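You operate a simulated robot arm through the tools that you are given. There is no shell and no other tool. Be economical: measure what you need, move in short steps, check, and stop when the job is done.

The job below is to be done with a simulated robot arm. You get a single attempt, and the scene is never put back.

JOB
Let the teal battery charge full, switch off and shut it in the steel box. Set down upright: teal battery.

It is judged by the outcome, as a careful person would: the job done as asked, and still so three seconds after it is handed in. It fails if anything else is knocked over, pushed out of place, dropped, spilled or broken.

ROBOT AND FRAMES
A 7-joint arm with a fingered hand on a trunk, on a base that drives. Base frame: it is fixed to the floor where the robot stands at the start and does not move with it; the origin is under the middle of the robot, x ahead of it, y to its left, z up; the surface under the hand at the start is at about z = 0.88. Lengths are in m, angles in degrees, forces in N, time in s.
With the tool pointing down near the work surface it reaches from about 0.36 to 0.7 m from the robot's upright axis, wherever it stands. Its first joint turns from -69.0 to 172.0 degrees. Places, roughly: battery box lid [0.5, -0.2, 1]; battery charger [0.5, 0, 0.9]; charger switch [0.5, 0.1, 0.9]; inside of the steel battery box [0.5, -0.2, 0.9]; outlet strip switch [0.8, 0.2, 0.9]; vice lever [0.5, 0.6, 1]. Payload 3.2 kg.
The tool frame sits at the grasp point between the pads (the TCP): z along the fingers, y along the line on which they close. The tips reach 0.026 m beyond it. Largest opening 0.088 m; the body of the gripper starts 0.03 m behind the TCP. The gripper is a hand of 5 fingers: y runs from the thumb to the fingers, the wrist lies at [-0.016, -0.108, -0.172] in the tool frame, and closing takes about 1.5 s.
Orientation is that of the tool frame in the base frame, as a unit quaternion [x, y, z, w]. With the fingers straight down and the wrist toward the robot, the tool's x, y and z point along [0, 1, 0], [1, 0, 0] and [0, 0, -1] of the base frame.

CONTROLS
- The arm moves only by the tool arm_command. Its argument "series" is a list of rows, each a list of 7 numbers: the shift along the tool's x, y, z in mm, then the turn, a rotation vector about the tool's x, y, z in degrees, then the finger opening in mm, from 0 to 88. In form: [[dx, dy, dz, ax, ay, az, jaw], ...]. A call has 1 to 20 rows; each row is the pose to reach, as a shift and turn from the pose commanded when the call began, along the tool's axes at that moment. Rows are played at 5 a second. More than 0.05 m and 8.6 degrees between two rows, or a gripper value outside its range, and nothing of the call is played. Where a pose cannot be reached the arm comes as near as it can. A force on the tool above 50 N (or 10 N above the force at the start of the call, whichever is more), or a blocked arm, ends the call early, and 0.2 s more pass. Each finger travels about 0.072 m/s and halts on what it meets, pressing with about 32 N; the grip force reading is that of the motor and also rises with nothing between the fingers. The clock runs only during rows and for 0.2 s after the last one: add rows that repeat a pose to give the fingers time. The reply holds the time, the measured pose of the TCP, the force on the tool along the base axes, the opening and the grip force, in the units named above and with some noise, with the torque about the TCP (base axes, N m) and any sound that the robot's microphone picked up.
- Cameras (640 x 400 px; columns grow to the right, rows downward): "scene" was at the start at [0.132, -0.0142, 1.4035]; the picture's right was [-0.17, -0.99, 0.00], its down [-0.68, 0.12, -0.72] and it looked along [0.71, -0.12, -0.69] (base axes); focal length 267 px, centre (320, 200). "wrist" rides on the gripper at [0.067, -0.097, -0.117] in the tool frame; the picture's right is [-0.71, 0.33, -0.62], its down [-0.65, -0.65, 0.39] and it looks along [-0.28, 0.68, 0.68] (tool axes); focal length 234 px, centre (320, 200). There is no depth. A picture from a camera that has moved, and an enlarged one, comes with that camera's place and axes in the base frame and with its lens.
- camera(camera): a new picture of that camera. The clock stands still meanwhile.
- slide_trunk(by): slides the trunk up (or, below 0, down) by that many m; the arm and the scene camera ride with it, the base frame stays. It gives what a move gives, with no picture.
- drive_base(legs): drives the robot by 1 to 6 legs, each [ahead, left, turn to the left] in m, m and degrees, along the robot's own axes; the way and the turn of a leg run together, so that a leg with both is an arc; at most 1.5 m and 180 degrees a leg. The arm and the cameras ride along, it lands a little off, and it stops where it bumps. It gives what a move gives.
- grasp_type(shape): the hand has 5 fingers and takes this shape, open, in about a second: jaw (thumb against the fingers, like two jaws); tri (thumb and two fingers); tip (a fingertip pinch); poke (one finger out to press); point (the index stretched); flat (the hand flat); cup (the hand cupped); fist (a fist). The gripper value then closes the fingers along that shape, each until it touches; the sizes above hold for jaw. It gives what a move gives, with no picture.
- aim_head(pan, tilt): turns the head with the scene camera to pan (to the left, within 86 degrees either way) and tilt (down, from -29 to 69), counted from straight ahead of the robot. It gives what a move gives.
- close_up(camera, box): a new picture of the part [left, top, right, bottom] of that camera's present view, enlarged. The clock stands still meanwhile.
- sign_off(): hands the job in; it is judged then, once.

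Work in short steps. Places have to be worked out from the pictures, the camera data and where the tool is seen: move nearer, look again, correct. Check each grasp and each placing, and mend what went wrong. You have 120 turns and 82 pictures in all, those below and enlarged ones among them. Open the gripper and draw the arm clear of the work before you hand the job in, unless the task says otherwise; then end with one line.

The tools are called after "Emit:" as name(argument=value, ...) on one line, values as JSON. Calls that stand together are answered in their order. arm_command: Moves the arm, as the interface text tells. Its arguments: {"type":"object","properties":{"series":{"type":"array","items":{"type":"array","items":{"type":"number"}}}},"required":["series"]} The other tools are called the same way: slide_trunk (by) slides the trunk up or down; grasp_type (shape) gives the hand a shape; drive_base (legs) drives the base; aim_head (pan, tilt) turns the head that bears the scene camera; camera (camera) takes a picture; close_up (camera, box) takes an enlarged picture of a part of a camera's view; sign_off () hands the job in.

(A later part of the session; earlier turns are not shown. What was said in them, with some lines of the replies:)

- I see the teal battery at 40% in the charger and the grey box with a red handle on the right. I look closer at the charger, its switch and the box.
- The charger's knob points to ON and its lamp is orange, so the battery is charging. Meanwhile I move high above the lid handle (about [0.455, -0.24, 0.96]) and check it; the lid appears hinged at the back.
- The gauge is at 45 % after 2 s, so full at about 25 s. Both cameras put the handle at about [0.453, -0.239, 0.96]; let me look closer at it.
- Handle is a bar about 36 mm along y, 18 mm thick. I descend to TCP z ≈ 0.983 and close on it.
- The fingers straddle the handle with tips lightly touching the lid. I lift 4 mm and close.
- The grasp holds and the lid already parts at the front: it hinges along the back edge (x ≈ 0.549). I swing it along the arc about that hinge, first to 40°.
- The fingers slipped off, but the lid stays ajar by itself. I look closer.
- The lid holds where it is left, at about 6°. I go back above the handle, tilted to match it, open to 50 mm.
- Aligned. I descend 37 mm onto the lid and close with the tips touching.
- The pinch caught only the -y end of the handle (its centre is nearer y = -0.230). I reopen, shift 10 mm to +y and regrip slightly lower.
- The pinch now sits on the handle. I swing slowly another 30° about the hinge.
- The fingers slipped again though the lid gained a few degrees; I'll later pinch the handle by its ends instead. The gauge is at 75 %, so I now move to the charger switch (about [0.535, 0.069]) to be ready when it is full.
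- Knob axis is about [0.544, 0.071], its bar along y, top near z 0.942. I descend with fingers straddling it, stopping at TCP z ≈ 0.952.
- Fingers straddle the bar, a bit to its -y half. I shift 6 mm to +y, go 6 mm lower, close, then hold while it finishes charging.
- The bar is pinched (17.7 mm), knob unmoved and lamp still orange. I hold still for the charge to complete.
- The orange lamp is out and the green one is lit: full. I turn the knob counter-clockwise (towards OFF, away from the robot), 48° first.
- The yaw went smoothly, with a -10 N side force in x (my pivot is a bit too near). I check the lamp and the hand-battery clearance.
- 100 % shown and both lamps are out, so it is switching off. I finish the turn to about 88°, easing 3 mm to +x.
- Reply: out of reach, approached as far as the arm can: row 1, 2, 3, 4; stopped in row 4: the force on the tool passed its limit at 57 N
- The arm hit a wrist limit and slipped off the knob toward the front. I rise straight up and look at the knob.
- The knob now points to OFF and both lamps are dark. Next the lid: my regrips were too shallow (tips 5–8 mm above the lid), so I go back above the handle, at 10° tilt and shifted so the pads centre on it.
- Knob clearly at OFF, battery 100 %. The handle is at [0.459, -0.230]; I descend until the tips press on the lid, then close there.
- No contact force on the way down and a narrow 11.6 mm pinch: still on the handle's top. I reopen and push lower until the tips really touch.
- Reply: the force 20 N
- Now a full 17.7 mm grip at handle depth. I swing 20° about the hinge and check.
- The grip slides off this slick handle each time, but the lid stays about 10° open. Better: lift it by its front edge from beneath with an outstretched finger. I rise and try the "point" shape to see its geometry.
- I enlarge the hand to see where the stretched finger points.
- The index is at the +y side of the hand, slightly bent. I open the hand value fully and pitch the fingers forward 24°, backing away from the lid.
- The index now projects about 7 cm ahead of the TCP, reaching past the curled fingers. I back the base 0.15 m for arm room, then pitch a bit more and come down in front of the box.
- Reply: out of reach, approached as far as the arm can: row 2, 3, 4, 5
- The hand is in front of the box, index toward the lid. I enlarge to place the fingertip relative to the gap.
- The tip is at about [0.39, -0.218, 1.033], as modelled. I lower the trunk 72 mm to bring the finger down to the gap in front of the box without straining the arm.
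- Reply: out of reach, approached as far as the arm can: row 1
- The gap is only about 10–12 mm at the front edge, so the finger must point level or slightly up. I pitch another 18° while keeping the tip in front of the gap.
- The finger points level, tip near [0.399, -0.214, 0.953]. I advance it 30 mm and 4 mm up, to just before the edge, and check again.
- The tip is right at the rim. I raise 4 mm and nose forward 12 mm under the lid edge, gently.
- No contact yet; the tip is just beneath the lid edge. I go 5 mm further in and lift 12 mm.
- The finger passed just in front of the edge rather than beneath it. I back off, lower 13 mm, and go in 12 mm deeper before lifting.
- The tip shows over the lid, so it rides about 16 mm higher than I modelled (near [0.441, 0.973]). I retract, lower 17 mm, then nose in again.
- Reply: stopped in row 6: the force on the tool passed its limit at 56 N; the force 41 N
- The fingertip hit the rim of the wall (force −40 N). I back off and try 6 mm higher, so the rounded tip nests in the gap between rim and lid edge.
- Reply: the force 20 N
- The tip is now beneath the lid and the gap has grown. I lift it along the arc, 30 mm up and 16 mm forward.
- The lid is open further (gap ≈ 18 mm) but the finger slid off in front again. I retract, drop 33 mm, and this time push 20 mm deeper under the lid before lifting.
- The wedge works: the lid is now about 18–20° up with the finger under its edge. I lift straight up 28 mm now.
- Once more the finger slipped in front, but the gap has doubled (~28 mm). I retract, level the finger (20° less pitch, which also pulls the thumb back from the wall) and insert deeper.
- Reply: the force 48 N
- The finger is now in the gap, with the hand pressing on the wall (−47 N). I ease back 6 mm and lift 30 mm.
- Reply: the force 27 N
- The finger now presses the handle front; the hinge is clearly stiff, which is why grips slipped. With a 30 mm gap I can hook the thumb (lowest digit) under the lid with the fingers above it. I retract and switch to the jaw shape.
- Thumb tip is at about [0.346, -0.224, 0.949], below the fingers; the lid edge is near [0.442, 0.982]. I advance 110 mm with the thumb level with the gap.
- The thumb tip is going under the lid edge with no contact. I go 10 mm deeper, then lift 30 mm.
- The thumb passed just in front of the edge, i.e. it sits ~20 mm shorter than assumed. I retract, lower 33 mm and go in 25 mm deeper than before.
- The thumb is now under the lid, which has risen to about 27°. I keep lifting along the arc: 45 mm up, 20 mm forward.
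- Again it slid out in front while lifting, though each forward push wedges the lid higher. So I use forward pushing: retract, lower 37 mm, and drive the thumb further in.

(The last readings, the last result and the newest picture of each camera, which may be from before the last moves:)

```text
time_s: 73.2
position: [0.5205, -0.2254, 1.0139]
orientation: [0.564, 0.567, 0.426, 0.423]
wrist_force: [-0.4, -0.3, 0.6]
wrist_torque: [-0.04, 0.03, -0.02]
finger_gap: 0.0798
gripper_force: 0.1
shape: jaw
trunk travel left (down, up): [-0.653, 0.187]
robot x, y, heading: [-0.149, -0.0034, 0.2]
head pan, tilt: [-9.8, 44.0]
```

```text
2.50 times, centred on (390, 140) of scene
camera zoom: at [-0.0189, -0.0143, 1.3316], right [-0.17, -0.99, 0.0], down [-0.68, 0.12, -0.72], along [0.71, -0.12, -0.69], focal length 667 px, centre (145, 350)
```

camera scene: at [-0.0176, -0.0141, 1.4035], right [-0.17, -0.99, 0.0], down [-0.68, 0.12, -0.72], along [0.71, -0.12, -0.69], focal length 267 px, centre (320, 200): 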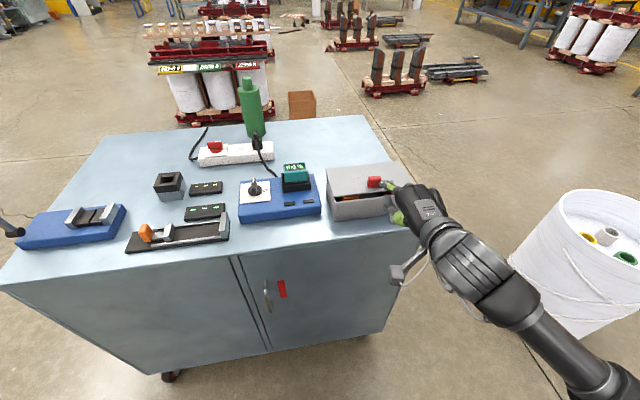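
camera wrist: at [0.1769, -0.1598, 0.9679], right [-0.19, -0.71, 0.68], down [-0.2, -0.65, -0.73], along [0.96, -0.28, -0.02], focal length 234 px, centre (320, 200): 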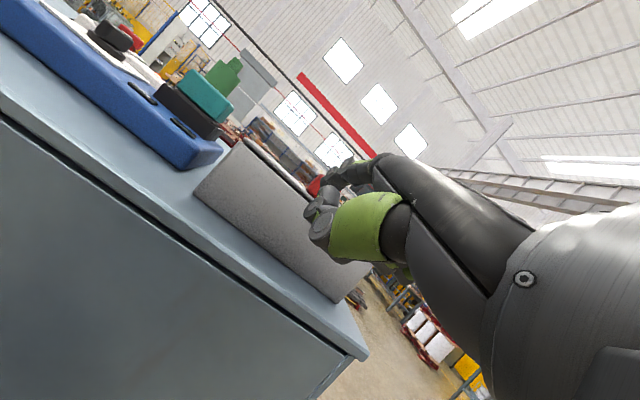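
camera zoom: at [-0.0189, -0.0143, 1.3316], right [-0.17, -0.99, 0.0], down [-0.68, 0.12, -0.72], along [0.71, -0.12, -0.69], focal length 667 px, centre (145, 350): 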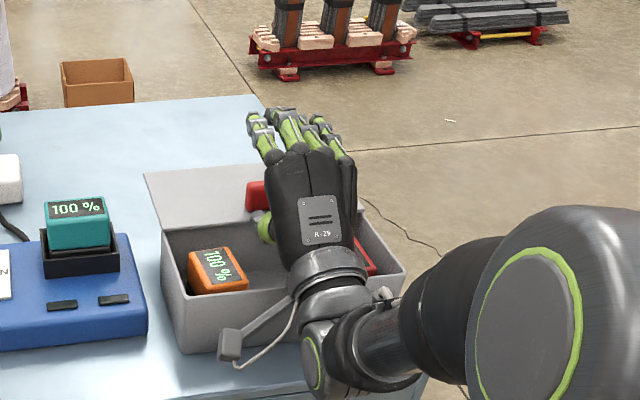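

The lid is at ~40° with the thumb well inside. I lift 65 mm with the thumb deep under it, then push forward 30 mm.

Emit:
arm_command(series=[[0, 10, -2, 0, 0, 0, 80], [0, 20, -3, 0, 0, 0, 80], [0, 30, -5, 0, 0, 0, 80], [0, 40, -7, 0, 0, 0, 80], [0, 50, -8, 0, 0, 0, 80], [0, 60, -9, 0, 0, 0, 80], [0, 67, -9, 0, 0, 0, 80], [0, 70, 1, 0, 0, 0, 80], [0, 73, 11, 0, 0, 0, 80], [0, 76, 20, 0, 0, 0, 80], [0, 76, 20, 0, 0, 0, 80]])

Emit:
camera(camera="scene")

```text
time_s: 75.6
position: [0.5597, -0.225, 1.0822]
orientation: [0.564, 0.566, 0.426, 0.424]
wrist_force: [0.0, 0.6, -0.1]
wrist_torque: [-0.03, 0.02, 0.02]
finger_gap: 0.08
gripper_force: 0.0
shape: jaw
trunk travel left (down, up): [-0.653, 0.187]
robot x, y, heading: [-0.1499, 0.0002, -0.2]
head pan, tilt: [-9.8, 44.0]
```

```text
13 pictures are left
camera scene: at [-0.0188, -0.0143, 1.3316], right [-0.17, -0.99, 0.0], down [-0.68, 0.12, -0.72], along [0.71, -0.12, -0.69], focal length 267 px, centre (320, 200)
```

scene: 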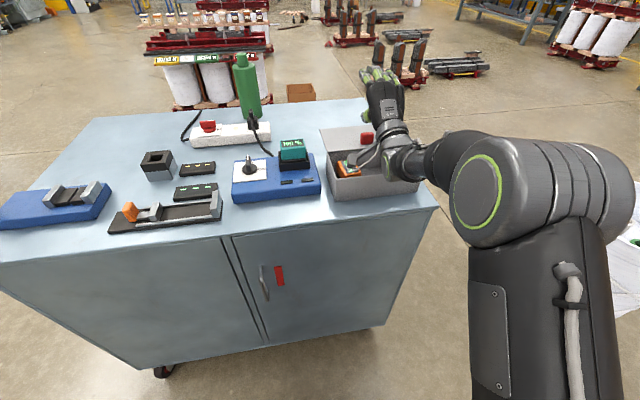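

The lid is really at about 30°, edge near [0.451, 1.005]: the open thumb sits further back than I took it. A closed pinch has a known tip, and the gap is now ~55 mm, so I retract, close the hand and lower it in front of the opening.

Emit:
arm_command(series=[[0, -12.4, -43.2, 0, 0, 0, 80], [0, -24.8, -86.5, 0, 0, 0, 80], [0, -37.3, -129.7, 0, 0, 0, 80], [0, -45.5, -158.6, 0, 0, 0, 60], [0, -45.5, -158.6, 0, 0, 0, 30], [0, -88.8, -146.1, 0, 0, 0, 0], [0, -132, -133.7, 0, 0, 0, 0], [0, -151.2, -128.2, 0, 0, 0, 0], [0, -151.2, -128.2, 0, 0, 0, 0], [0, -151.2, -128.2, 0, 0, 0, 0]])

Emit:
close_up(camera="scene", box=[310, 90, 470, 220])

```text
time_s: 77.8
position: [0.3952, -0.2242, 0.9693]
orientation: [0.564, 0.565, 0.426, 0.425]
wrist_force: [-0.8, -0.2, 0.4]
wrist_torque: [-0.01, 0.0, 0.01]
finger_gap: 0.0001
gripper_force: 32.0
shape: jaw
trunk travel left (down, up): [-0.653, 0.187]
robot x, y, heading: [-0.1502, -0.0026, -0.2]
head pan, tilt: [-9.8, 44.0]
```

```text
3.08 times, centred on (390, 155) of scene
camera zoom: at [-0.0185, -0.0143, 1.3315], right [-0.17, -0.99, 0.0], down [-0.68, 0.12, -0.72], along [0.71, -0.12, -0.69], focal length 821 px, centre (105, 338)
```

zoom: 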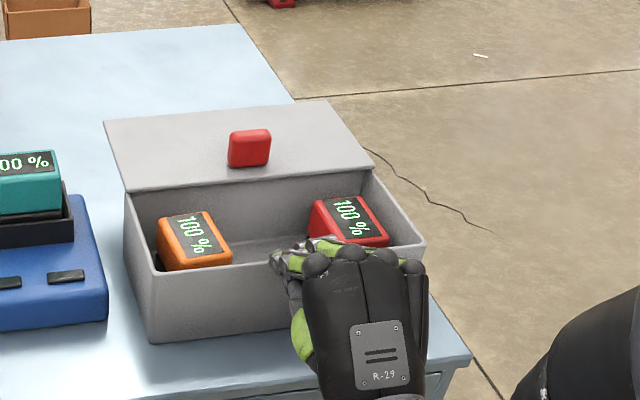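

The lid is at ~36° and the box is wide open in front. I insert the closed hand under the edge, then sweep it up and forward along the arc to raise the lid toward vertical.

Emit:
arm_command(series=[[0, 14, 32, 0, 0, 0, 0], [0, 28.9, 64.5, 0, 0, 0, 0], [0, 41, 63.5, 0, 0, 0, 0], [0, 54.3, 62.4, 0, 0, 0, 0], [0, 70, 65, 0, 0, 0, 0], [0, 87.3, 68.6, 0, 0, 0, 0], [0, 103, 77, 0, 0, 0, 0], [0, 118.2, 85.7, 0, 0, 0, 0], [0, 132, 97, 0, 0, 0, 0], [0, 145.7, 109, 0, 0, 0, 0], [0, 156, 126.8, 0, 0, 0, 0], [0, 156, 126.8, 0, 0, 0, 0]])

Emit:
camera(camera="scene")

```text
time_s: 80.4
position: [0.5591, -0.2243, 1.0862]
orientation: [0.563, 0.566, 0.427, 0.425]
wrist_force: [-0.6, 0.5, -0.2]
wrist_torque: [0.02, 0.01, 0.03]
finger_gap: 0.0
gripper_force: 32.0
shape: jaw
trunk travel left (down, up): [-0.653, 0.187]
robot x, y, heading: [-0.1486, -0.0012, 0.0]
head pan, tilt: [-9.8, 44.0]
```

```text
11 pictures are left
camera scene: at [-0.0191, -0.0143, 1.3316], right [-0.17, -0.99, 0.0], down [-0.68, 0.12, -0.72], along [0.71, -0.12, -0.69], focal length 267 px, centre (320, 200)
```

scene: 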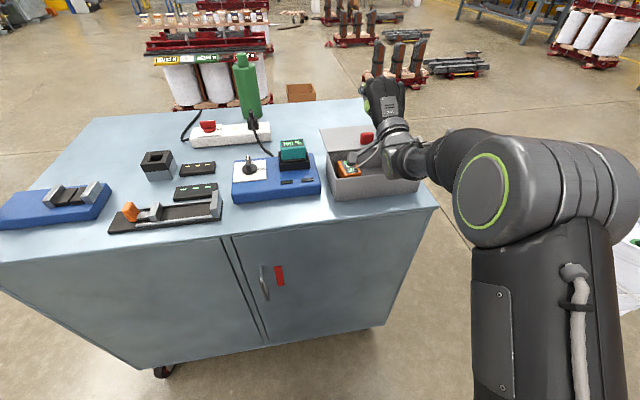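

Working the lid's edges through the camera model: its front edge is now at x ≈ 0.53 and the back edge beyond the box at the same height – this is a SLIDING lid, now open about 95 mm. That explains everything. I retract the hand upward and return it to fingers-down.

Emit:
arm_command(series=[[0, 0, -45, 0, 0, 0, 0], [0, 0, -86, 0, 0, 0, 0], [0, 0, -100, 8, 0, 0, 0], [0, 5, -110, 16, 0, 0, 0], [0, 10, -120, 24, 0, 0, 0], [0, 15, -130, 32, 0, 0, 0], [0, 20, -138, 40, 0, 0, 0], [0, 24, -146, 48, 0, 0, 0], [0, 28.7, -153.8, 56, 0, 0, 0], [0, 28.7, -153.8, 64, 0, 0, 0], [0, 28.7, -153.8, 72, 0, 0, 0], [0, 28.7, -153.8, 74, 0, 0, 0]])

Emit:
slide_trunk(by=0.072)

Emit:
drive_base(legs=[[0.15, 0, 0]])

Emit:
grasp_type(shape="tri")

Emit:
close_up(camera="scene", box=[210, 100, 530, 300])

```text
time_s: 83.0
position: [0.4218, -0.2245, 1.1573]
orientation: [0.705, 0.709, -0.002, 0.0]
wrist_force: [-1.0, 0.5, 0.0]
wrist_torque: [-0.01, -0.01, 0.0]
finger_gap: 0.0
gripper_force: 32.3
shape: jaw
trunk travel left (down, up): [-0.653, 0.187]
robot x, y, heading: [-0.1506, 0.0018, 0.2]
head pan, tilt: [-9.8, 44.0]
```

```text
time_s: 84.1
position: [0.4223, -0.2242, 1.2287]
orientation: [0.705, 0.709, -0.001, 0.0]
wrist_force: [0.4, 0.2, 0.1]
wrist_torque: [-0.02, -0.04, -0.01]
finger_gap: 0.0002
gripper_force: 32.4
shape: jaw
trunk travel left (down, up): [-0.725, 0.115]
robot x, y, heading: [-0.1505, 0.0018, -0.2]
head pan, tilt: [-9.8, 44.0]
```

```text
time_s: 85.4
position: [0.5704, -0.226, 1.2298]
orientation: [0.706, 0.708, 0.0, 0.0]
wrist_force: [0.4, 0.5, -0.2]
wrist_torque: [-0.04, 0.03, 0.01]
finger_gap: 0.0
gripper_force: 31.6
shape: jaw
trunk travel left (down, up): [-0.725, 0.115]
robot x, y, heading: [-0.0004, -0.0002, -0.3]
head pan, tilt: [-9.8, 44.0]
```

```text
time_s: 86.3
position: [0.5701, -0.2261, 1.2298]
orientation: [0.706, 0.708, 0.0, 0.0]
wrist_force: [0.1, 0.6, 0.2]
wrist_torque: [-0.02, 0.03, -0.01]
finger_gap: 0.0878
gripper_force: 0.1
shape: tri
trunk travel left (down, up): [-0.725, 0.115]
robot x, y, heading: [-0.0024, -0.0034, -0.1]
head pan, tilt: [-9.8, 44.0]
```

```text
2.00 times, centred on (370, 200) of scene
camera zoom: at [0.1306, -0.0145, 1.4036], right [-0.17, -0.98, 0.0], down [-0.68, 0.12, -0.72], along [0.71, -0.12, -0.69], focal length 533 px, centre (220, 200)
```

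zoom: 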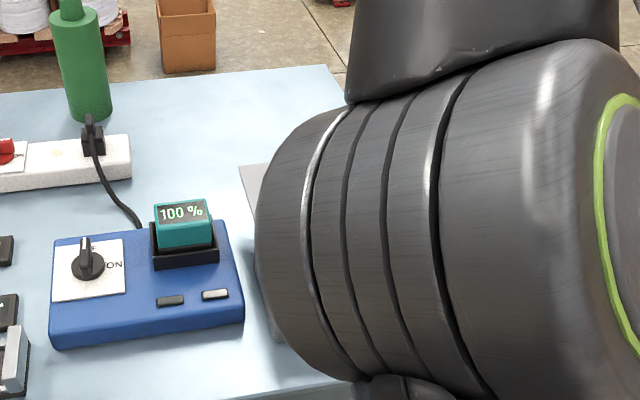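

Charger untouched, battery top centre about [0.560, -0.044, 0.976]. I move above it, fingers-down in the tri shape, and check.

Emit:
arm_command(series=[[40, -2, 0, 0, 0, 0, 75], [80, -4, 0, 0, 0, 0, 75], [120, -6, 10, 0, 0, 0, 75], [155, -8, 40, 0, 0, 0, 75], [182, -10, 80, 0, 0, 0, 75], [182, -10, 120, 0, 0, 0, 75], [182, -10, 160, 0, 0, 0, 75], [182, -10, 160, 0, 0, 0, 75]])

Emit:
camera(camera="wrist")

Emit:
close_up(camera="scene", box=[210, 130, 450, 290])

```text
time_s: 88.1
position: [0.5602, -0.0484, 1.0739]
orientation: [0.704, 0.711, 0.01, -0.005]
wrist_force: [-1.2, 0.4, -0.4]
wrist_torque: [0.0, -0.01, 0.0]
finger_gap: 0.0753
gripper_force: 0.0
shape: tri
out of reach, approached as far as the arm can: row 5, 6, 7, 8
trunk travel left (down, up): [-0.725, 0.115]
robot x, y, heading: [0.0012, -0.0005, -0.0]
head pan, tilt: [-9.8, 44.0]
```

```text
9 pictures are left
camera wrist: at [0.4603, 0.0148, 1.1923], right [0.33, -0.72, 0.61], down [-0.64, -0.65, -0.41], along [0.69, -0.26, -0.68], focal length 234 px, centre (320, 200)
```

wrist: 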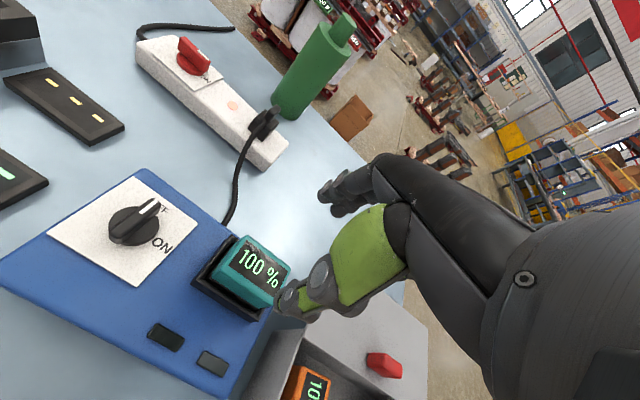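

```text
2.50 times, centred on (330, 210) of scene
camera zoom: at [0.1305, -0.0147, 1.4036], right [-0.17, -0.98, 0.0], down [-0.68, 0.12, -0.72], along [0.71, -0.12, -0.69], focal length 667 px, centre (295, 175)
```

zoom: 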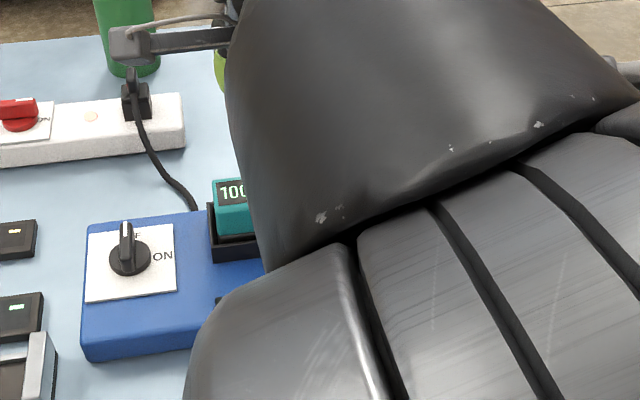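

Battery top centre averages to [0.557, -0.041]; clear of obstacles. I descend to TCP z ≈ 0.970 and close on its short sides.

Emit:
arm_command(series=[[6, -3, 35, 0, 0, 0, 70], [6, -3, 70, 0, 0, 0, 65], [6, -3, 90, 0, 0, 0, 65], [6, -3, 104, 0, 0, 0, 65], [6, -3, 104, 0, 0, 0, 65]])

Emit:
arm_command(series=[[0, 0, 0, 0, 0, 0, 50], [0, 0, 0, 0, 0, 0, 35], [0, 0, 0, 0, 0, 0, 25], [0, 0, 0, 0, 0, 0, 20], [0, 0, 0, 0, 0, 0, 20], [0, 0, 0, 0, 0, 0, 20]])

Emit:
camera(camera="wrist")

```text
time_s: 89.3
position: [0.5606, -0.0436, 0.9771]
orientation: [0.71, 0.704, 0.018, -0.006]
wrist_force: [1.2, -0.8, 0.4]
wrist_torque: [-0.02, 0.0, -0.02]
finger_gap: 0.0654
gripper_force: 0.1
shape: tri
trunk travel left (down, up): [-0.725, 0.115]
robot x, y, heading: [-0.0004, -0.005, -0.1]
head pan, tilt: [-9.8, 44.0]
```

```text
time_s: 90.7
position: [0.5584, -0.0458, 0.9747]
orientation: [0.712, 0.702, 0.016, -0.007]
wrist_force: [1.8, 3.8, 11.4]
wrist_torque: [0.06, 0.13, 0.02]
finger_gap: 0.0387
gripper_force: 32.3
shape: tri
trunk travel left (down, up): [-0.725, 0.115]
robot x, y, heading: [-0.001, 0.0021, -0.4]
head pan, tilt: [-9.8, 44.0]
```

```text
7 pictures are left
camera wrist: at [0.4605, 0.0183, 1.0938], right [0.31, -0.73, 0.6], down [-0.66, -0.63, -0.42], along [0.69, -0.27, -0.68], focal length 234 px, centre (320, 200)
```

wrist: 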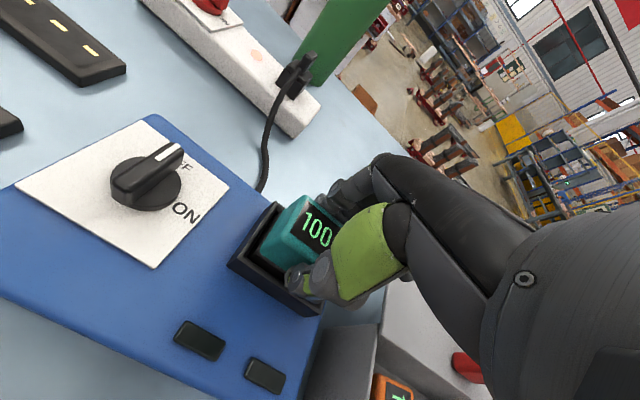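

Battery gripped at 38.7 mm. I lift it straight out of the cradle.

Emit:
arm_command(series=[[0, 0, -10, 0, 0, 0, 20], [0, 0, -22, 0, 0, 0, 20], [0, 0, -36, 0, 0, 0, 20], [0, 0, -60, 0, 0, 0, 20], [0, 0, -90, 0, 0, 0, 20], [0, 0, -105, 0, 0, 0, 20], [0, 0, -105, 0, 0, 0, 20]])

Emit:
camera(camera="wrist")

```text
time_s: 92.3
position: [0.5566, -0.0505, 1.0702]
orientation: [0.705, 0.709, 0.007, -0.006]
wrist_force: [0.0, -0.9, -3.9]
wrist_torque: [0.0, -0.03, -0.04]
finger_gap: 0.0382
gripper_force: 32.1
shape: tri
out of reach, approached as far as the arm can: row 5, 6, 7
trunk travel left (down, up): [-0.725, 0.115]
robot x, y, heading: [-0.0008, 0.0005, -0.1]
head pan, tilt: [-9.8, 44.0]
```

```text
6 pictures are left
camera wrist: at [0.4585, 0.0136, 1.1886], right [0.34, -0.72, 0.61], down [-0.65, -0.65, -0.4], along [0.68, -0.26, -0.68], focal length 234 px, centre (320, 200)
```

wrist: 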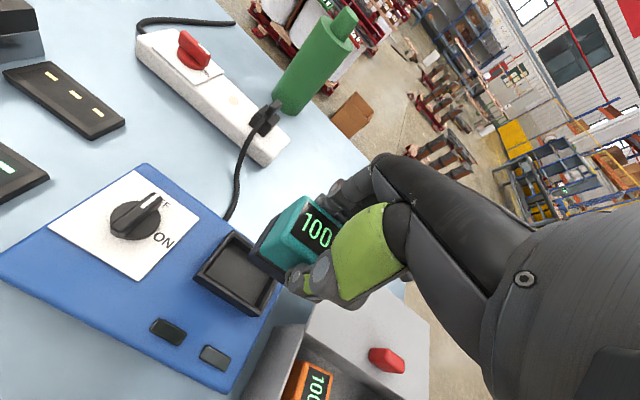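

Battery lifted out cleanly and upright; its bottom is ~62 mm below the TCP. I carry it above the free middle of the box (TCP about [0.486, -0.240]).

Emit:
arm_command(series=[[-30, -12, 0, 0, 0, 0, 20], [-65, -25, 0, 0, 0, 0, 20], [-100, -38, 0, 0, 0, 0, 20], [-135, -51, 0, 0, 0, 0, 20], [-165, -62, 0, 0, 0, 0, 20], [-190, -70, 0, 0, 0, 0, 20], [-190, -70, 0, 0, 0, 0, 20], [-190, -70, 0, 0, 0, 0, 20]])

Emit:
camera(camera="wrist")

```text
time_s: 94.1
position: [0.487, -0.239, 1.0688]
orientation: [0.707, 0.708, -0.001, -0.001]
wrist_force: [0.6, 0.7, -3.6]
wrist_torque: [0.0, 0.0, -0.01]
finger_gap: 0.0384
gripper_force: 32.6
shape: tri
trunk travel left (down, up): [-0.725, 0.115]
robot x, y, heading: [-0.0032, -0.0032, -0.1]
head pan, tilt: [-9.8, 44.0]
```

```text
5 pictures are left
camera wrist: at [0.3896, -0.1731, 1.1856], right [0.34, -0.71, 0.62], down [-0.65, -0.65, -0.39], along [0.68, -0.28, -0.68], focal length 234 px, centre (320, 200)
```

wrist: 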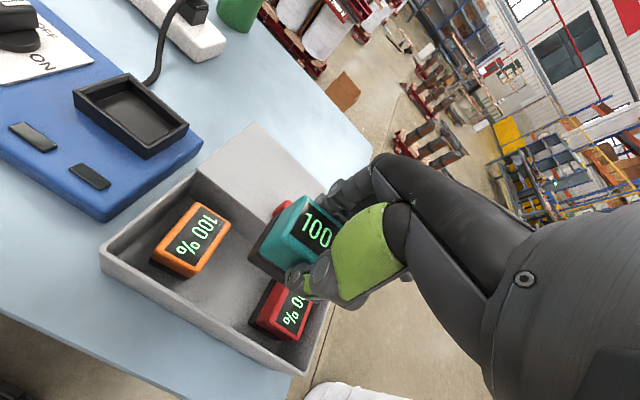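

The free slot runs y −0.19 to −0.27; the battery's centre is slightly right of it. I shift 6 mm to +y and lower to TCP z ≈ 0.957, just above the floor.

Emit:
arm_command(series=[[6, -1, 25, 0, 0, 0, 20], [6, -1, 50, 0, 0, 0, 20], [6, -1, 75, 0, 0, 0, 20], [6, -1, 95, 0, 0, 0, 20], [6, -1, 105, 0, 0, 0, 20], [6, -1, 112, 0, 0, 0, 20], [6, -1, 112, 0, 0, 0, 20]])

```text
time_s: 95.7
position: [0.4864, -0.2323, 0.9571]
orientation: [0.708, 0.707, 0.003, -0.002]
wrist_force: [-0.7, -0.3, -3.3]
wrist_torque: [-0.01, -0.05, -0.01]
finger_gap: 0.0387
gripper_force: 32.1
shape: tri
trunk travel left (down, up): [-0.725, 0.115]
robot x, y, heading: [-0.0006, -0.0003, -0.1]
head pan, tilt: [-9.8, 44.0]
```

No contact so far. I lower in small steps until the floor is felt.

Emit:
arm_command(series=[[0, 0, 3, 0, 0, 0, 20], [0, 0, 6, 0, 0, 0, 20], [0, 0, 6, 0, 0, 0, 20]])

Emit:
arm_command(series=[[0, 0, 2, 0, 0, 0, 20], [0, 0, 4, 0, 0, 0, 20], [0, 0, 4, 0, 0, 0, 20]])

```text
time_s: 96.5
position: [0.4867, -0.2336, 0.9528]
orientation: [0.708, 0.707, 0.006, -0.003]
wrist_force: [-0.7, 0.7, -4.0]
wrist_torque: [0.01, -0.01, 0.0]
finger_gap: 0.0383
gripper_force: 32.0
shape: tri
trunk travel left (down, up): [-0.725, 0.115]
robot x, y, heading: [-0.004, -0.0003, 0.1]
head pan, tilt: [-9.8, 44.0]
```

```text
time_s: 97.3
position: [0.4868, -0.2337, 0.9508]
orientation: [0.709, 0.705, 0.007, -0.003]
wrist_force: [-0.4, -0.7, -1.8]
wrist_torque: [0.03, -0.09, 0.0]
finger_gap: 0.0385
gripper_force: 32.5
shape: tri
trunk travel left (down, up): [-0.725, 0.115]
robot x, y, heading: [-0.0025, -0.0001, -0.4]
head pan, tilt: [-9.8, 44.0]
```

The force is starting to drop (floor contact beginning). Two small steps more.

Emit:
arm_command(series=[[0, 0, 2, 0, 0, 0, 20], [0, 0, 3, 0, 0, 0, 20], [0, 0, 3, 0, 0, 0, 20]])

Emit:
camera(camera="wrist")

```text
time_s: 98.1
position: [0.4865, -0.2326, 0.9476]
orientation: [0.709, 0.705, 0.008, -0.002]
wrist_force: [-2.3, 0.2, -1.0]
wrist_torque: [-0.01, -0.13, 0.0]
finger_gap: 0.0384
gripper_force: 31.8
shape: tri
trunk travel left (down, up): [-0.725, 0.115]
robot x, y, heading: [-0.0024, 0.0069, -0.0]
head pan, tilt: [-9.8, 44.0]
```

```text
4 pictures are left
camera wrist: at [0.3876, -0.1687, 1.0652], right [0.32, -0.72, 0.62], down [-0.65, -0.64, -0.4], along [0.68, -0.27, -0.68], focal length 234 px, centre (320, 200)
```

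wrist: 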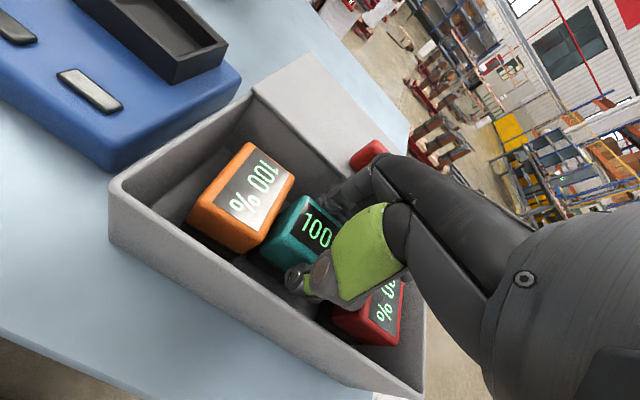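

The battery is nearly seated between the two others. I lower 3 mm more, open modestly to 50 mm, and rise straight up.

Emit:
arm_command(series=[[0, 0, 2, 0, 0, 0, 20], [0, 0, 4, 0, 0, 0, 20], [0, 0, 4, 0, 0, 0, 20]])

Emit:
arm_command(series=[[0, 0, 0, 0, 0, 0, 39], [0, 0, 0, 0, 0, 0, 44], [0, 0, 0, 0, 0, 0, 50], [0, 0, 0, 0, 0, 0, 50], [0, 0, -15, 0, 0, 0, 50], [0, 0, -35, 0, 0, 0, 50], [0, 0, -70, 0, 0, 0, 50], [0, 0, -110, 0, 0, 0, 50], [0, 0, -110, 0, 0, 0, 50]])

Emit:
camera(camera="wrist")

```text
time_s: 98.9
position: [0.4858, -0.2334, 0.9441]
orientation: [0.709, 0.706, 0.008, -0.003]
wrist_force: [-3.5, 0.7, -2.4]
wrist_torque: [-0.01, -0.11, 0.01]
finger_gap: 0.0383
gripper_force: 32.2
shape: tri
trunk travel left (down, up): [-0.725, 0.115]
robot x, y, heading: [-0.0029, 0.0019, -0.0]
head pan, tilt: [-9.8, 44.0]
```

```text
time_s: 100.9
position: [0.489, -0.2341, 1.0524]
orientation: [0.705, 0.709, 0.001, -0.001]
wrist_force: [0.6, -0.6, -0.5]
wrist_torque: [-0.02, 0.0, -0.02]
finger_gap: 0.0497
gripper_force: 0.0
shape: tri
trunk travel left (down, up): [-0.725, 0.115]
robot x, y, heading: [-0.0042, -0.0004, -0.3]
head pan, tilt: [-9.8, 44.0]
```

```text
3 pictures are left
camera wrist: at [0.3904, -0.1672, 1.1692], right [0.34, -0.71, 0.62], down [-0.65, -0.65, -0.39], along [0.68, -0.27, -0.68], focal length 234 px, centre (320, 200)
```

wrist: 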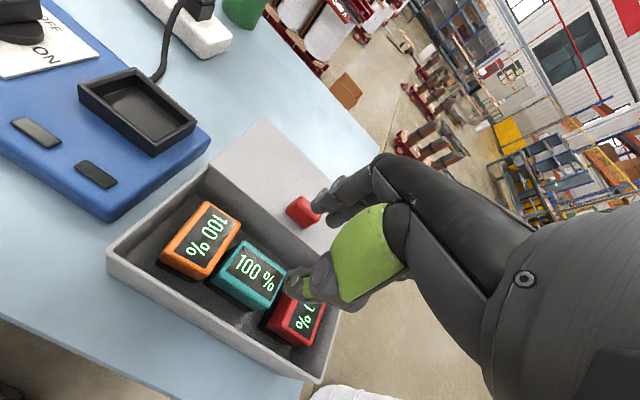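

The teal battery stands upright between the others. Now closing: the handle is at about [0.560, -0.235]. I go to jaw shape, straddle the handle at TCP z ≈ 0.987 and pinch it.

Emit:
grasp_type(shape="jaw")

Emit:
arm_command(series=[[2, 35, 0, 0, 0, 0, 60], [4, 71, 0, 0, 0, 0, 55], [4, 71, 0, 0, 0, 0, 55], [4, 71, 30, 0, 0, 0, 55], [4, 71, 50, 0, 0, 0, 55], [4, 71, 65, 0, 0, 0, 55], [4, 71, 65, 0, 0, 0, 55]])

Emit:
arm_command(series=[[0, 0, 0, 0, 0, 0, 40], [0, 0, 0, 0, 0, 0, 20], [0, 0, 0, 0, 0, 0, 10], [0, 0, 0, 0, 0, 0, 10], [0, 0, 0, 0, 0, 0, 10]])

```text
time_s: 101.8
position: [0.4893, -0.2339, 1.0523]
orientation: [0.706, 0.708, 0.002, 0.0]
wrist_force: [1.4, 0.0, 0.0]
wrist_torque: [0.01, 0.01, 0.01]
finger_gap: 0.0881
gripper_force: 0.0
shape: jaw
trunk travel left (down, up): [-0.725, 0.115]
robot x, y, heading: [0.0001, -0.0021, -0.3]
head pan, tilt: [-9.8, 44.0]
```

```text
time_s: 103.4
position: [0.5597, -0.2376, 0.9868]
orientation: [0.714, 0.7, 0.013, -0.009]
wrist_force: [-0.3, 0.4, 0.2]
wrist_torque: [0.01, 0.03, -0.02]
finger_gap: 0.0552
gripper_force: 0.1
shape: jaw
trunk travel left (down, up): [-0.725, 0.115]
robot x, y, heading: [0.0023, 0.0001, 0.1]
head pan, tilt: [-9.8, 44.0]
```

```text
time_s: 104.6
position: [0.5574, -0.2373, 0.9851]
orientation: [0.715, 0.699, 0.011, -0.009]
wrist_force: [-0.9, -0.7, 9.1]
wrist_torque: [-0.12, -0.13, -0.03]
finger_gap: 0.0125
gripper_force: 31.5
shape: jaw
trunk travel left (down, up): [-0.725, 0.115]
robot x, y, heading: [-0.0002, 0.0, -0.2]
head pan, tilt: [-9.8, 44.0]
```

Something is pinched (12.5 mm, as with earlier handle grips). I pull it toward the robot 100 mm at constant height.

Emit:
arm_command(series=[[0, -8, 0, 0, 0, 0, 8], [0, -16, 0, 0, 0, 0, 8], [0, -25, 0, 0, 0, 0, 8], [0, -34, 0, 0, 0, 0, 8], [0, -43, 0, 0, 0, 0, 8], [0, -52, 0, 0, 0, 0, 8], [0, -61, 0, 0, 0, 0, 8], [0, -70, 0, 0, 0, 0, 8], [0, -79, 0, 0, 0, 0, 8], [0, -88, 0, 0, 0, 0, 8], [0, -96, 0, 0, 0, 0, 8], [0, -100, 0, 0, 0, 0, 8], [0, -100, 0, 0, 0, 0, 8]])

Emit:
close_up(camera="scene", box=[300, 150, 480, 290])

```text
time_s: 107.4
position: [0.4577, -0.2352, 0.9862]
orientation: [0.709, 0.705, 0.003, 0.0]
wrist_force: [0.1, -19.8, 4.3]
wrist_torque: [-0.37, -0.07, -0.19]
finger_gap: 0.0132
gripper_force: 32.0
shape: jaw
trunk travel left (down, up): [-0.725, 0.115]
robot x, y, heading: [-0.0004, -0.003, 0.1]
head pan, tilt: [-9.8, 44.0]
```

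```text
2.86 times, centred on (390, 220) of scene
camera zoom: at [0.1302, -0.0203, 1.4035], right [-0.17, -0.98, 0.0], down [-0.68, 0.12, -0.72], along [0.71, -0.12, -0.69], focal length 762 px, centre (120, 143)
```

zoom: 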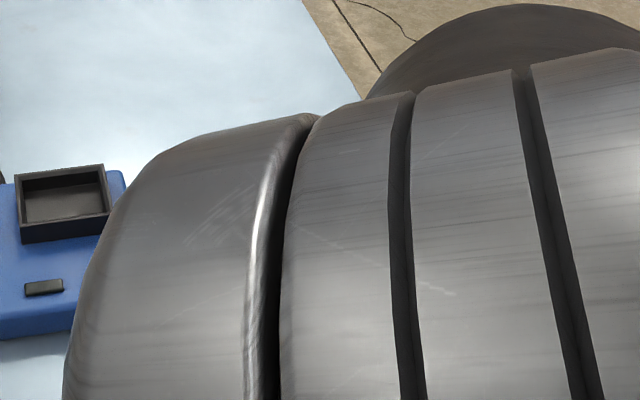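

The elbow blocks the view, but the pinch held all the way (13 mm). I keep pulling in small steps until the end stop is felt.

Emit:
arm_command(series=[[0, -4, 0, 0, 0, 0, 8], [0, -8, 0, 0, 0, 0, 8], [0, -8, 0, 0, 0, 0, 8]])

Emit:
arm_command(series=[[0, -4, 0, 0, 0, 0, 8], [0, -8, 0, 0, 0, 0, 8], [0, -8, 0, 0, 0, 0, 8]])

```text
time_s: 108.2
position: [0.4499, -0.2331, 0.9847]
orientation: [0.708, 0.706, 0.001, 0.0]
wrist_force: [-0.1, -20.4, 2.2]
wrist_torque: [-0.35, -0.06, -0.19]
finger_gap: 0.0129
gripper_force: 32.0
shape: jaw
trunk travel left (down, up): [-0.725, 0.115]
robot x, y, heading: [-0.001, -0.0021, -0.0]
head pan, tilt: [-9.8, 44.0]
```

```text
time_s: 109.0
position: [0.4464, -0.234, 0.9858]
orientation: [0.709, 0.705, 0.002, 0.001]
wrist_force: [18.4, -20.3, 11.5]
wrist_torque: [-0.5, -0.66, -0.16]
finger_gap: 0.0141
gripper_force: 31.7
shape: jaw
trunk travel left (down, up): [-0.725, 0.115]
robot x, y, heading: [-0.0006, -0.002, 0.0]
head pan, tilt: [-9.8, 44.0]
```

A firm stop (+18 N in x) at TCP x ≈ 0.446: the lid is home. I relax the strain, open, and rise clear.

Emit:
arm_command(series=[[-2, 2, 0, 0, 0, 0, 8], [-4, 4, 0, 0, 0, 0, 8], [-4, 4, 0, 0, 0, 0, 25], [-4, 4, 0, 0, 0, 0, 45], [-4, 4, 0, 0, 0, 0, 45], [-4, 4, -20, 0, 0, 0, 45], [-4, 4, -60, 0, 0, 0, 45], [-4, 4, -105, 0, 0, 0, 45], [-4, -40, -120, 0, 0, 0, 45], [-4, -40, -120, 0, 0, 0, 45]])

Emit:
camera(camera="wrist")

```text
time_s: 111.2
position: [0.4416, -0.2768, 1.0909]
orientation: [0.706, 0.708, -0.001, 0.0]
wrist_force: [-0.2, 0.4, -0.6]
wrist_torque: [0.0, -0.01, 0.02]
finger_gap: 0.0446
gripper_force: 0.0
shape: jaw
out of reach, approached as far as the arm can: row 7, 8, 9, 10
trunk travel left (down, up): [-0.725, 0.115]
robot x, y, heading: [-0.0, -0.0, -0.1]
head pan, tilt: [-9.8, 44.0]
```

```text
1 pictures are left
camera wrist: at [0.3422, -0.2104, 1.2091], right [0.34, -0.71, 0.62], down [-0.65, -0.65, -0.39], along [0.68, -0.28, -0.68], focal length 234 px, centre (320, 200)
```

wrist: 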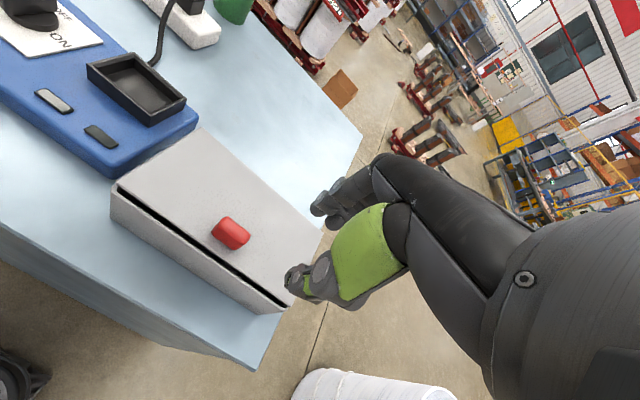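

The lid is nearly shut but a thin gap of about 5 mm remains at the front. I'll push the handle from behind with the closed hand: first go to about [0.50, -0.233, 1.07] and close the fingers.

Emit:
arm_command(series=[[2, 40, 15, 0, 0, 0, 30], [4, 75, 30, 0, 0, 0, 10], [4, 97, 35, 0, 0, 0, 0], [4, 97, 35, 0, 0, 0, 0], [4, 97, 35, 0, 0, 0, 0], [4, 97, 35, 0, 0, 0, 0]])

```text
time_s: 112.6
position: [0.5345, -0.2773, 1.0574]
orientation: [0.711, 0.703, 0.011, -0.005]
wrist_force: [1.1, 0.3, -1.3]
wrist_torque: [-0.02, 0.04, 0.0]
finger_gap: 0.0
gripper_force: 32.6
shape: jaw
trunk travel left (down, up): [-0.725, 0.115]
robot x, y, heading: [0.0044, 0.0003, -0.2]
head pan, tilt: [-9.8, 44.0]
```

The pose tracks from the measured one. I shift to [0.504, -0.233] and descend behind the handle to TCP z ≈ 0.988.

Emit:
arm_command(series=[[22, -15, 0, 0, 0, 0, 0], [44, -31, 0, 0, 0, 0, 0], [44, -31, 0, 0, 0, 0, 0], [44, -31, 30, 0, 0, 0, 0], [44, -31, 55, 0, 0, 0, 0], [44, -31, 69, 0, 0, 0, 0], [44, -31, 69, 0, 0, 0, 0]])

```text
time_s: 114.2
position: [0.5059, -0.2286, 0.9915]
orientation: [0.709, 0.705, 0.008, -0.003]
wrist_force: [0.1, 0.8, -0.7]
wrist_torque: [-0.02, -0.07, 0.01]
finger_gap: 0.0
gripper_force: 31.7
shape: jaw
trunk travel left (down, up): [-0.725, 0.115]
robot x, y, heading: [-0.0028, -0.0044, -0.2]
head pan, tilt: [-9.8, 44.0]
```

Behind the handle, no contact. I lower 4 mm and push toward the robot in steps, watching the force.

Emit:
arm_command(series=[[-4, -5, 4, 0, 0, 0, 0], [-4, -10, 4, 0, 0, 0, 0], [-4, -15, 4, 0, 0, 0, 0], [-4, -20, 4, 0, 0, 0, 0], [-4, -20, 4, 0, 0, 0, 0]])

Emit:
arm_command(series=[[0, -4, 0, 0, 0, 0, 0], [0, -8, 0, 0, 0, 0, 0], [0, -8, 0, 0, 0, 0, 0]])

```text
time_s: 115.4
position: [0.4847, -0.2334, 0.9862]
orientation: [0.709, 0.705, 0.004, -0.003]
wrist_force: [3.4, -1.3, 13.1]
wrist_torque: [-0.21, -0.17, 0.02]
finger_gap: 0.0
gripper_force: 31.9
shape: jaw
trunk travel left (down, up): [-0.725, 0.115]
robot x, y, heading: [-0.0017, 0.0005, -0.3]
head pan, tilt: [-9.8, 44.0]
```

```text
time_s: 116.2
position: [0.4775, -0.2317, 0.9871]
orientation: [0.708, 0.706, 0.004, -0.002]
wrist_force: [3.6, -1.8, 10.1]
wrist_torque: [-0.19, -0.12, 0.06]
finger_gap: 0.0
gripper_force: 32.5
shape: jaw
trunk travel left (down, up): [-0.725, 0.115]
robot x, y, heading: [-0.0036, 0.0045, -0.2]
head pan, tilt: [-9.8, 44.0]
```

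Tips lightly press the lid (10 N), sliding with ~3.5 N; no stop yet. I continue pushing in small steps.

Emit:
arm_command(series=[[0, -3, -1, 0, 0, 0, 0], [0, -6, -1, 0, 0, 0, 0], [0, -6, -1, 0, 0, 0, 0]])

Emit:
arm_command(series=[[0, -3, 0, 0, 0, 0, 0], [0, -6, 0, 0, 0, 0, 0], [0, -6, 0, 0, 0, 0, 0]])

```text
time_s: 117.0
position: [0.4726, -0.2318, 0.9877]
orientation: [0.707, 0.707, 0.003, -0.003]
wrist_force: [3.7, -3.1, 5.4]
wrist_torque: [-0.09, -0.05, 0.05]
finger_gap: 0.0
gripper_force: 31.7
shape: jaw
trunk travel left (down, up): [-0.725, 0.115]
robot x, y, heading: [0.0013, 0.0016, 0.0]
head pan, tilt: [-9.8, 44.0]
```

```text
time_s: 117.8
position: [0.4687, -0.2314, 0.9868]
orientation: [0.707, 0.707, 0.002, -0.002]
wrist_force: [17.8, -4.8, 10.6]
wrist_torque: [-0.19, -0.15, 0.05]
finger_gap: 0.0
gripper_force: 31.9
shape: jaw
trunk travel left (down, up): [-0.725, 0.115]
robot x, y, heading: [-0.0032, -0.0006, -0.3]
head pan, tilt: [-9.8, 44.0]
```

Resistance rose to 18 N at x ≈ 0.469 — likely the end stop. One more 5 mm push to confirm.

Emit:
arm_command(series=[[0, -2, 0, 0, 0, 0, 0], [0, -5, 0, 0, 0, 0, 0], [0, -5, 0, 0, 0, 0, 0]])

```text
time_s: 118.6
position: [0.4668, -0.2309, 0.9868]
orientation: [0.706, 0.709, 0.002, 0.0]
wrist_force: [28.7, -5.5, 14.2]
wrist_torque: [-0.19, -0.19, 0.04]
finger_gap: 0.0
gripper_force: 31.9
shape: jaw
trunk travel left (down, up): [-0.725, 0.115]
robot x, y, heading: [0.0005, -0.001, -0.1]
head pan, tilt: [-9.8, 44.0]
```

Firm stop now (29 N, hardly moving). I back off the handle, rise, and use the last picture to verify.

Emit:
arm_command(series=[[0, 10, 0, 0, 0, 0, 0], [0, 20, -5, 0, 0, 0, 0], [0, 20, -40, 0, 0, 0, 10], [0, 20, -85, 0, 0, 0, 30], [0, 0, -115, 0, 0, 0, 50], [0, -30, -115, 0, 0, 0, 50], [0, -30, -115, 0, 0, 0, 50]])

Emit:
close_up(camera="wrist", box=[60, 40, 380, 330])

```text
time_s: 120.2
position: [0.4593, -0.2577, 1.0943]
orientation: [0.705, 0.709, -0.001, 0.0]
wrist_force: [-0.3, -0.7, -0.6]
wrist_torque: [0.0, 0.0, 0.02]
finger_gap: 0.0496
gripper_force: 0.1
shape: jaw
out of reach, approached as far as the arm can: row 5, 6, 7
trunk travel left (down, up): [-0.725, 0.115]
robot x, y, heading: [-0.0035, -0.001, -0.0]
head pan, tilt: [-9.8, 44.0]
```

```text
1.38 times, centred on (220, 185) of wrist
camera zoom: at [0.3602, -0.1929, 1.2119], right [0.34, -0.71, 0.62], down [-0.65, -0.65, -0.39], along [0.68, -0.28, -0.68], focal length 323 px, centre (458, 221)
```

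zoom: 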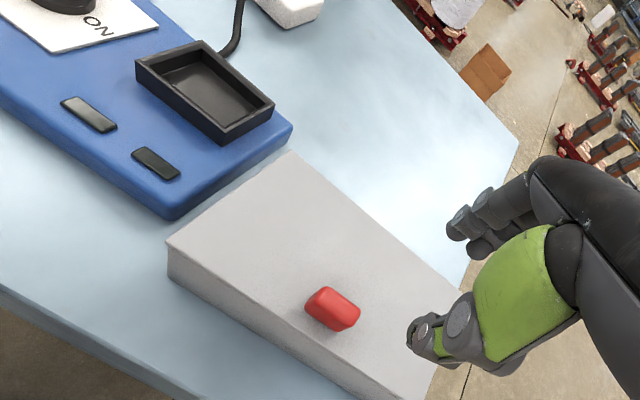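

The lid is fully shut with no gap, charger off and everything else in place. I raise the trunk a little so the open hand is well clear, then hand in.

Emit:
slide_trunk(by=0.08)

Emit:
sign_off()

```text
time_s: 121.4
position: [0.4577, -0.2588, 1.1754]
orientation: [0.705, 0.709, -0.001, 0.0]
wrist_force: [0.1, -0.3, -1.0]
wrist_torque: [0.0, 0.0, -0.03]
finger_gap: 0.0495
gripper_force: 0.1
shape: jaw
trunk travel left (down, up): [-0.805, 0.035]
robot x, y, heading: [-0.0023, 0.0007, -0.3]
head pan, tilt: [-9.8, 44.0]
```

```text
The job is handed in.
```

The teal battery charged to 100 %, the charger is switched off, and the battery stands upright in the steel box with its sliding lid fully shut.
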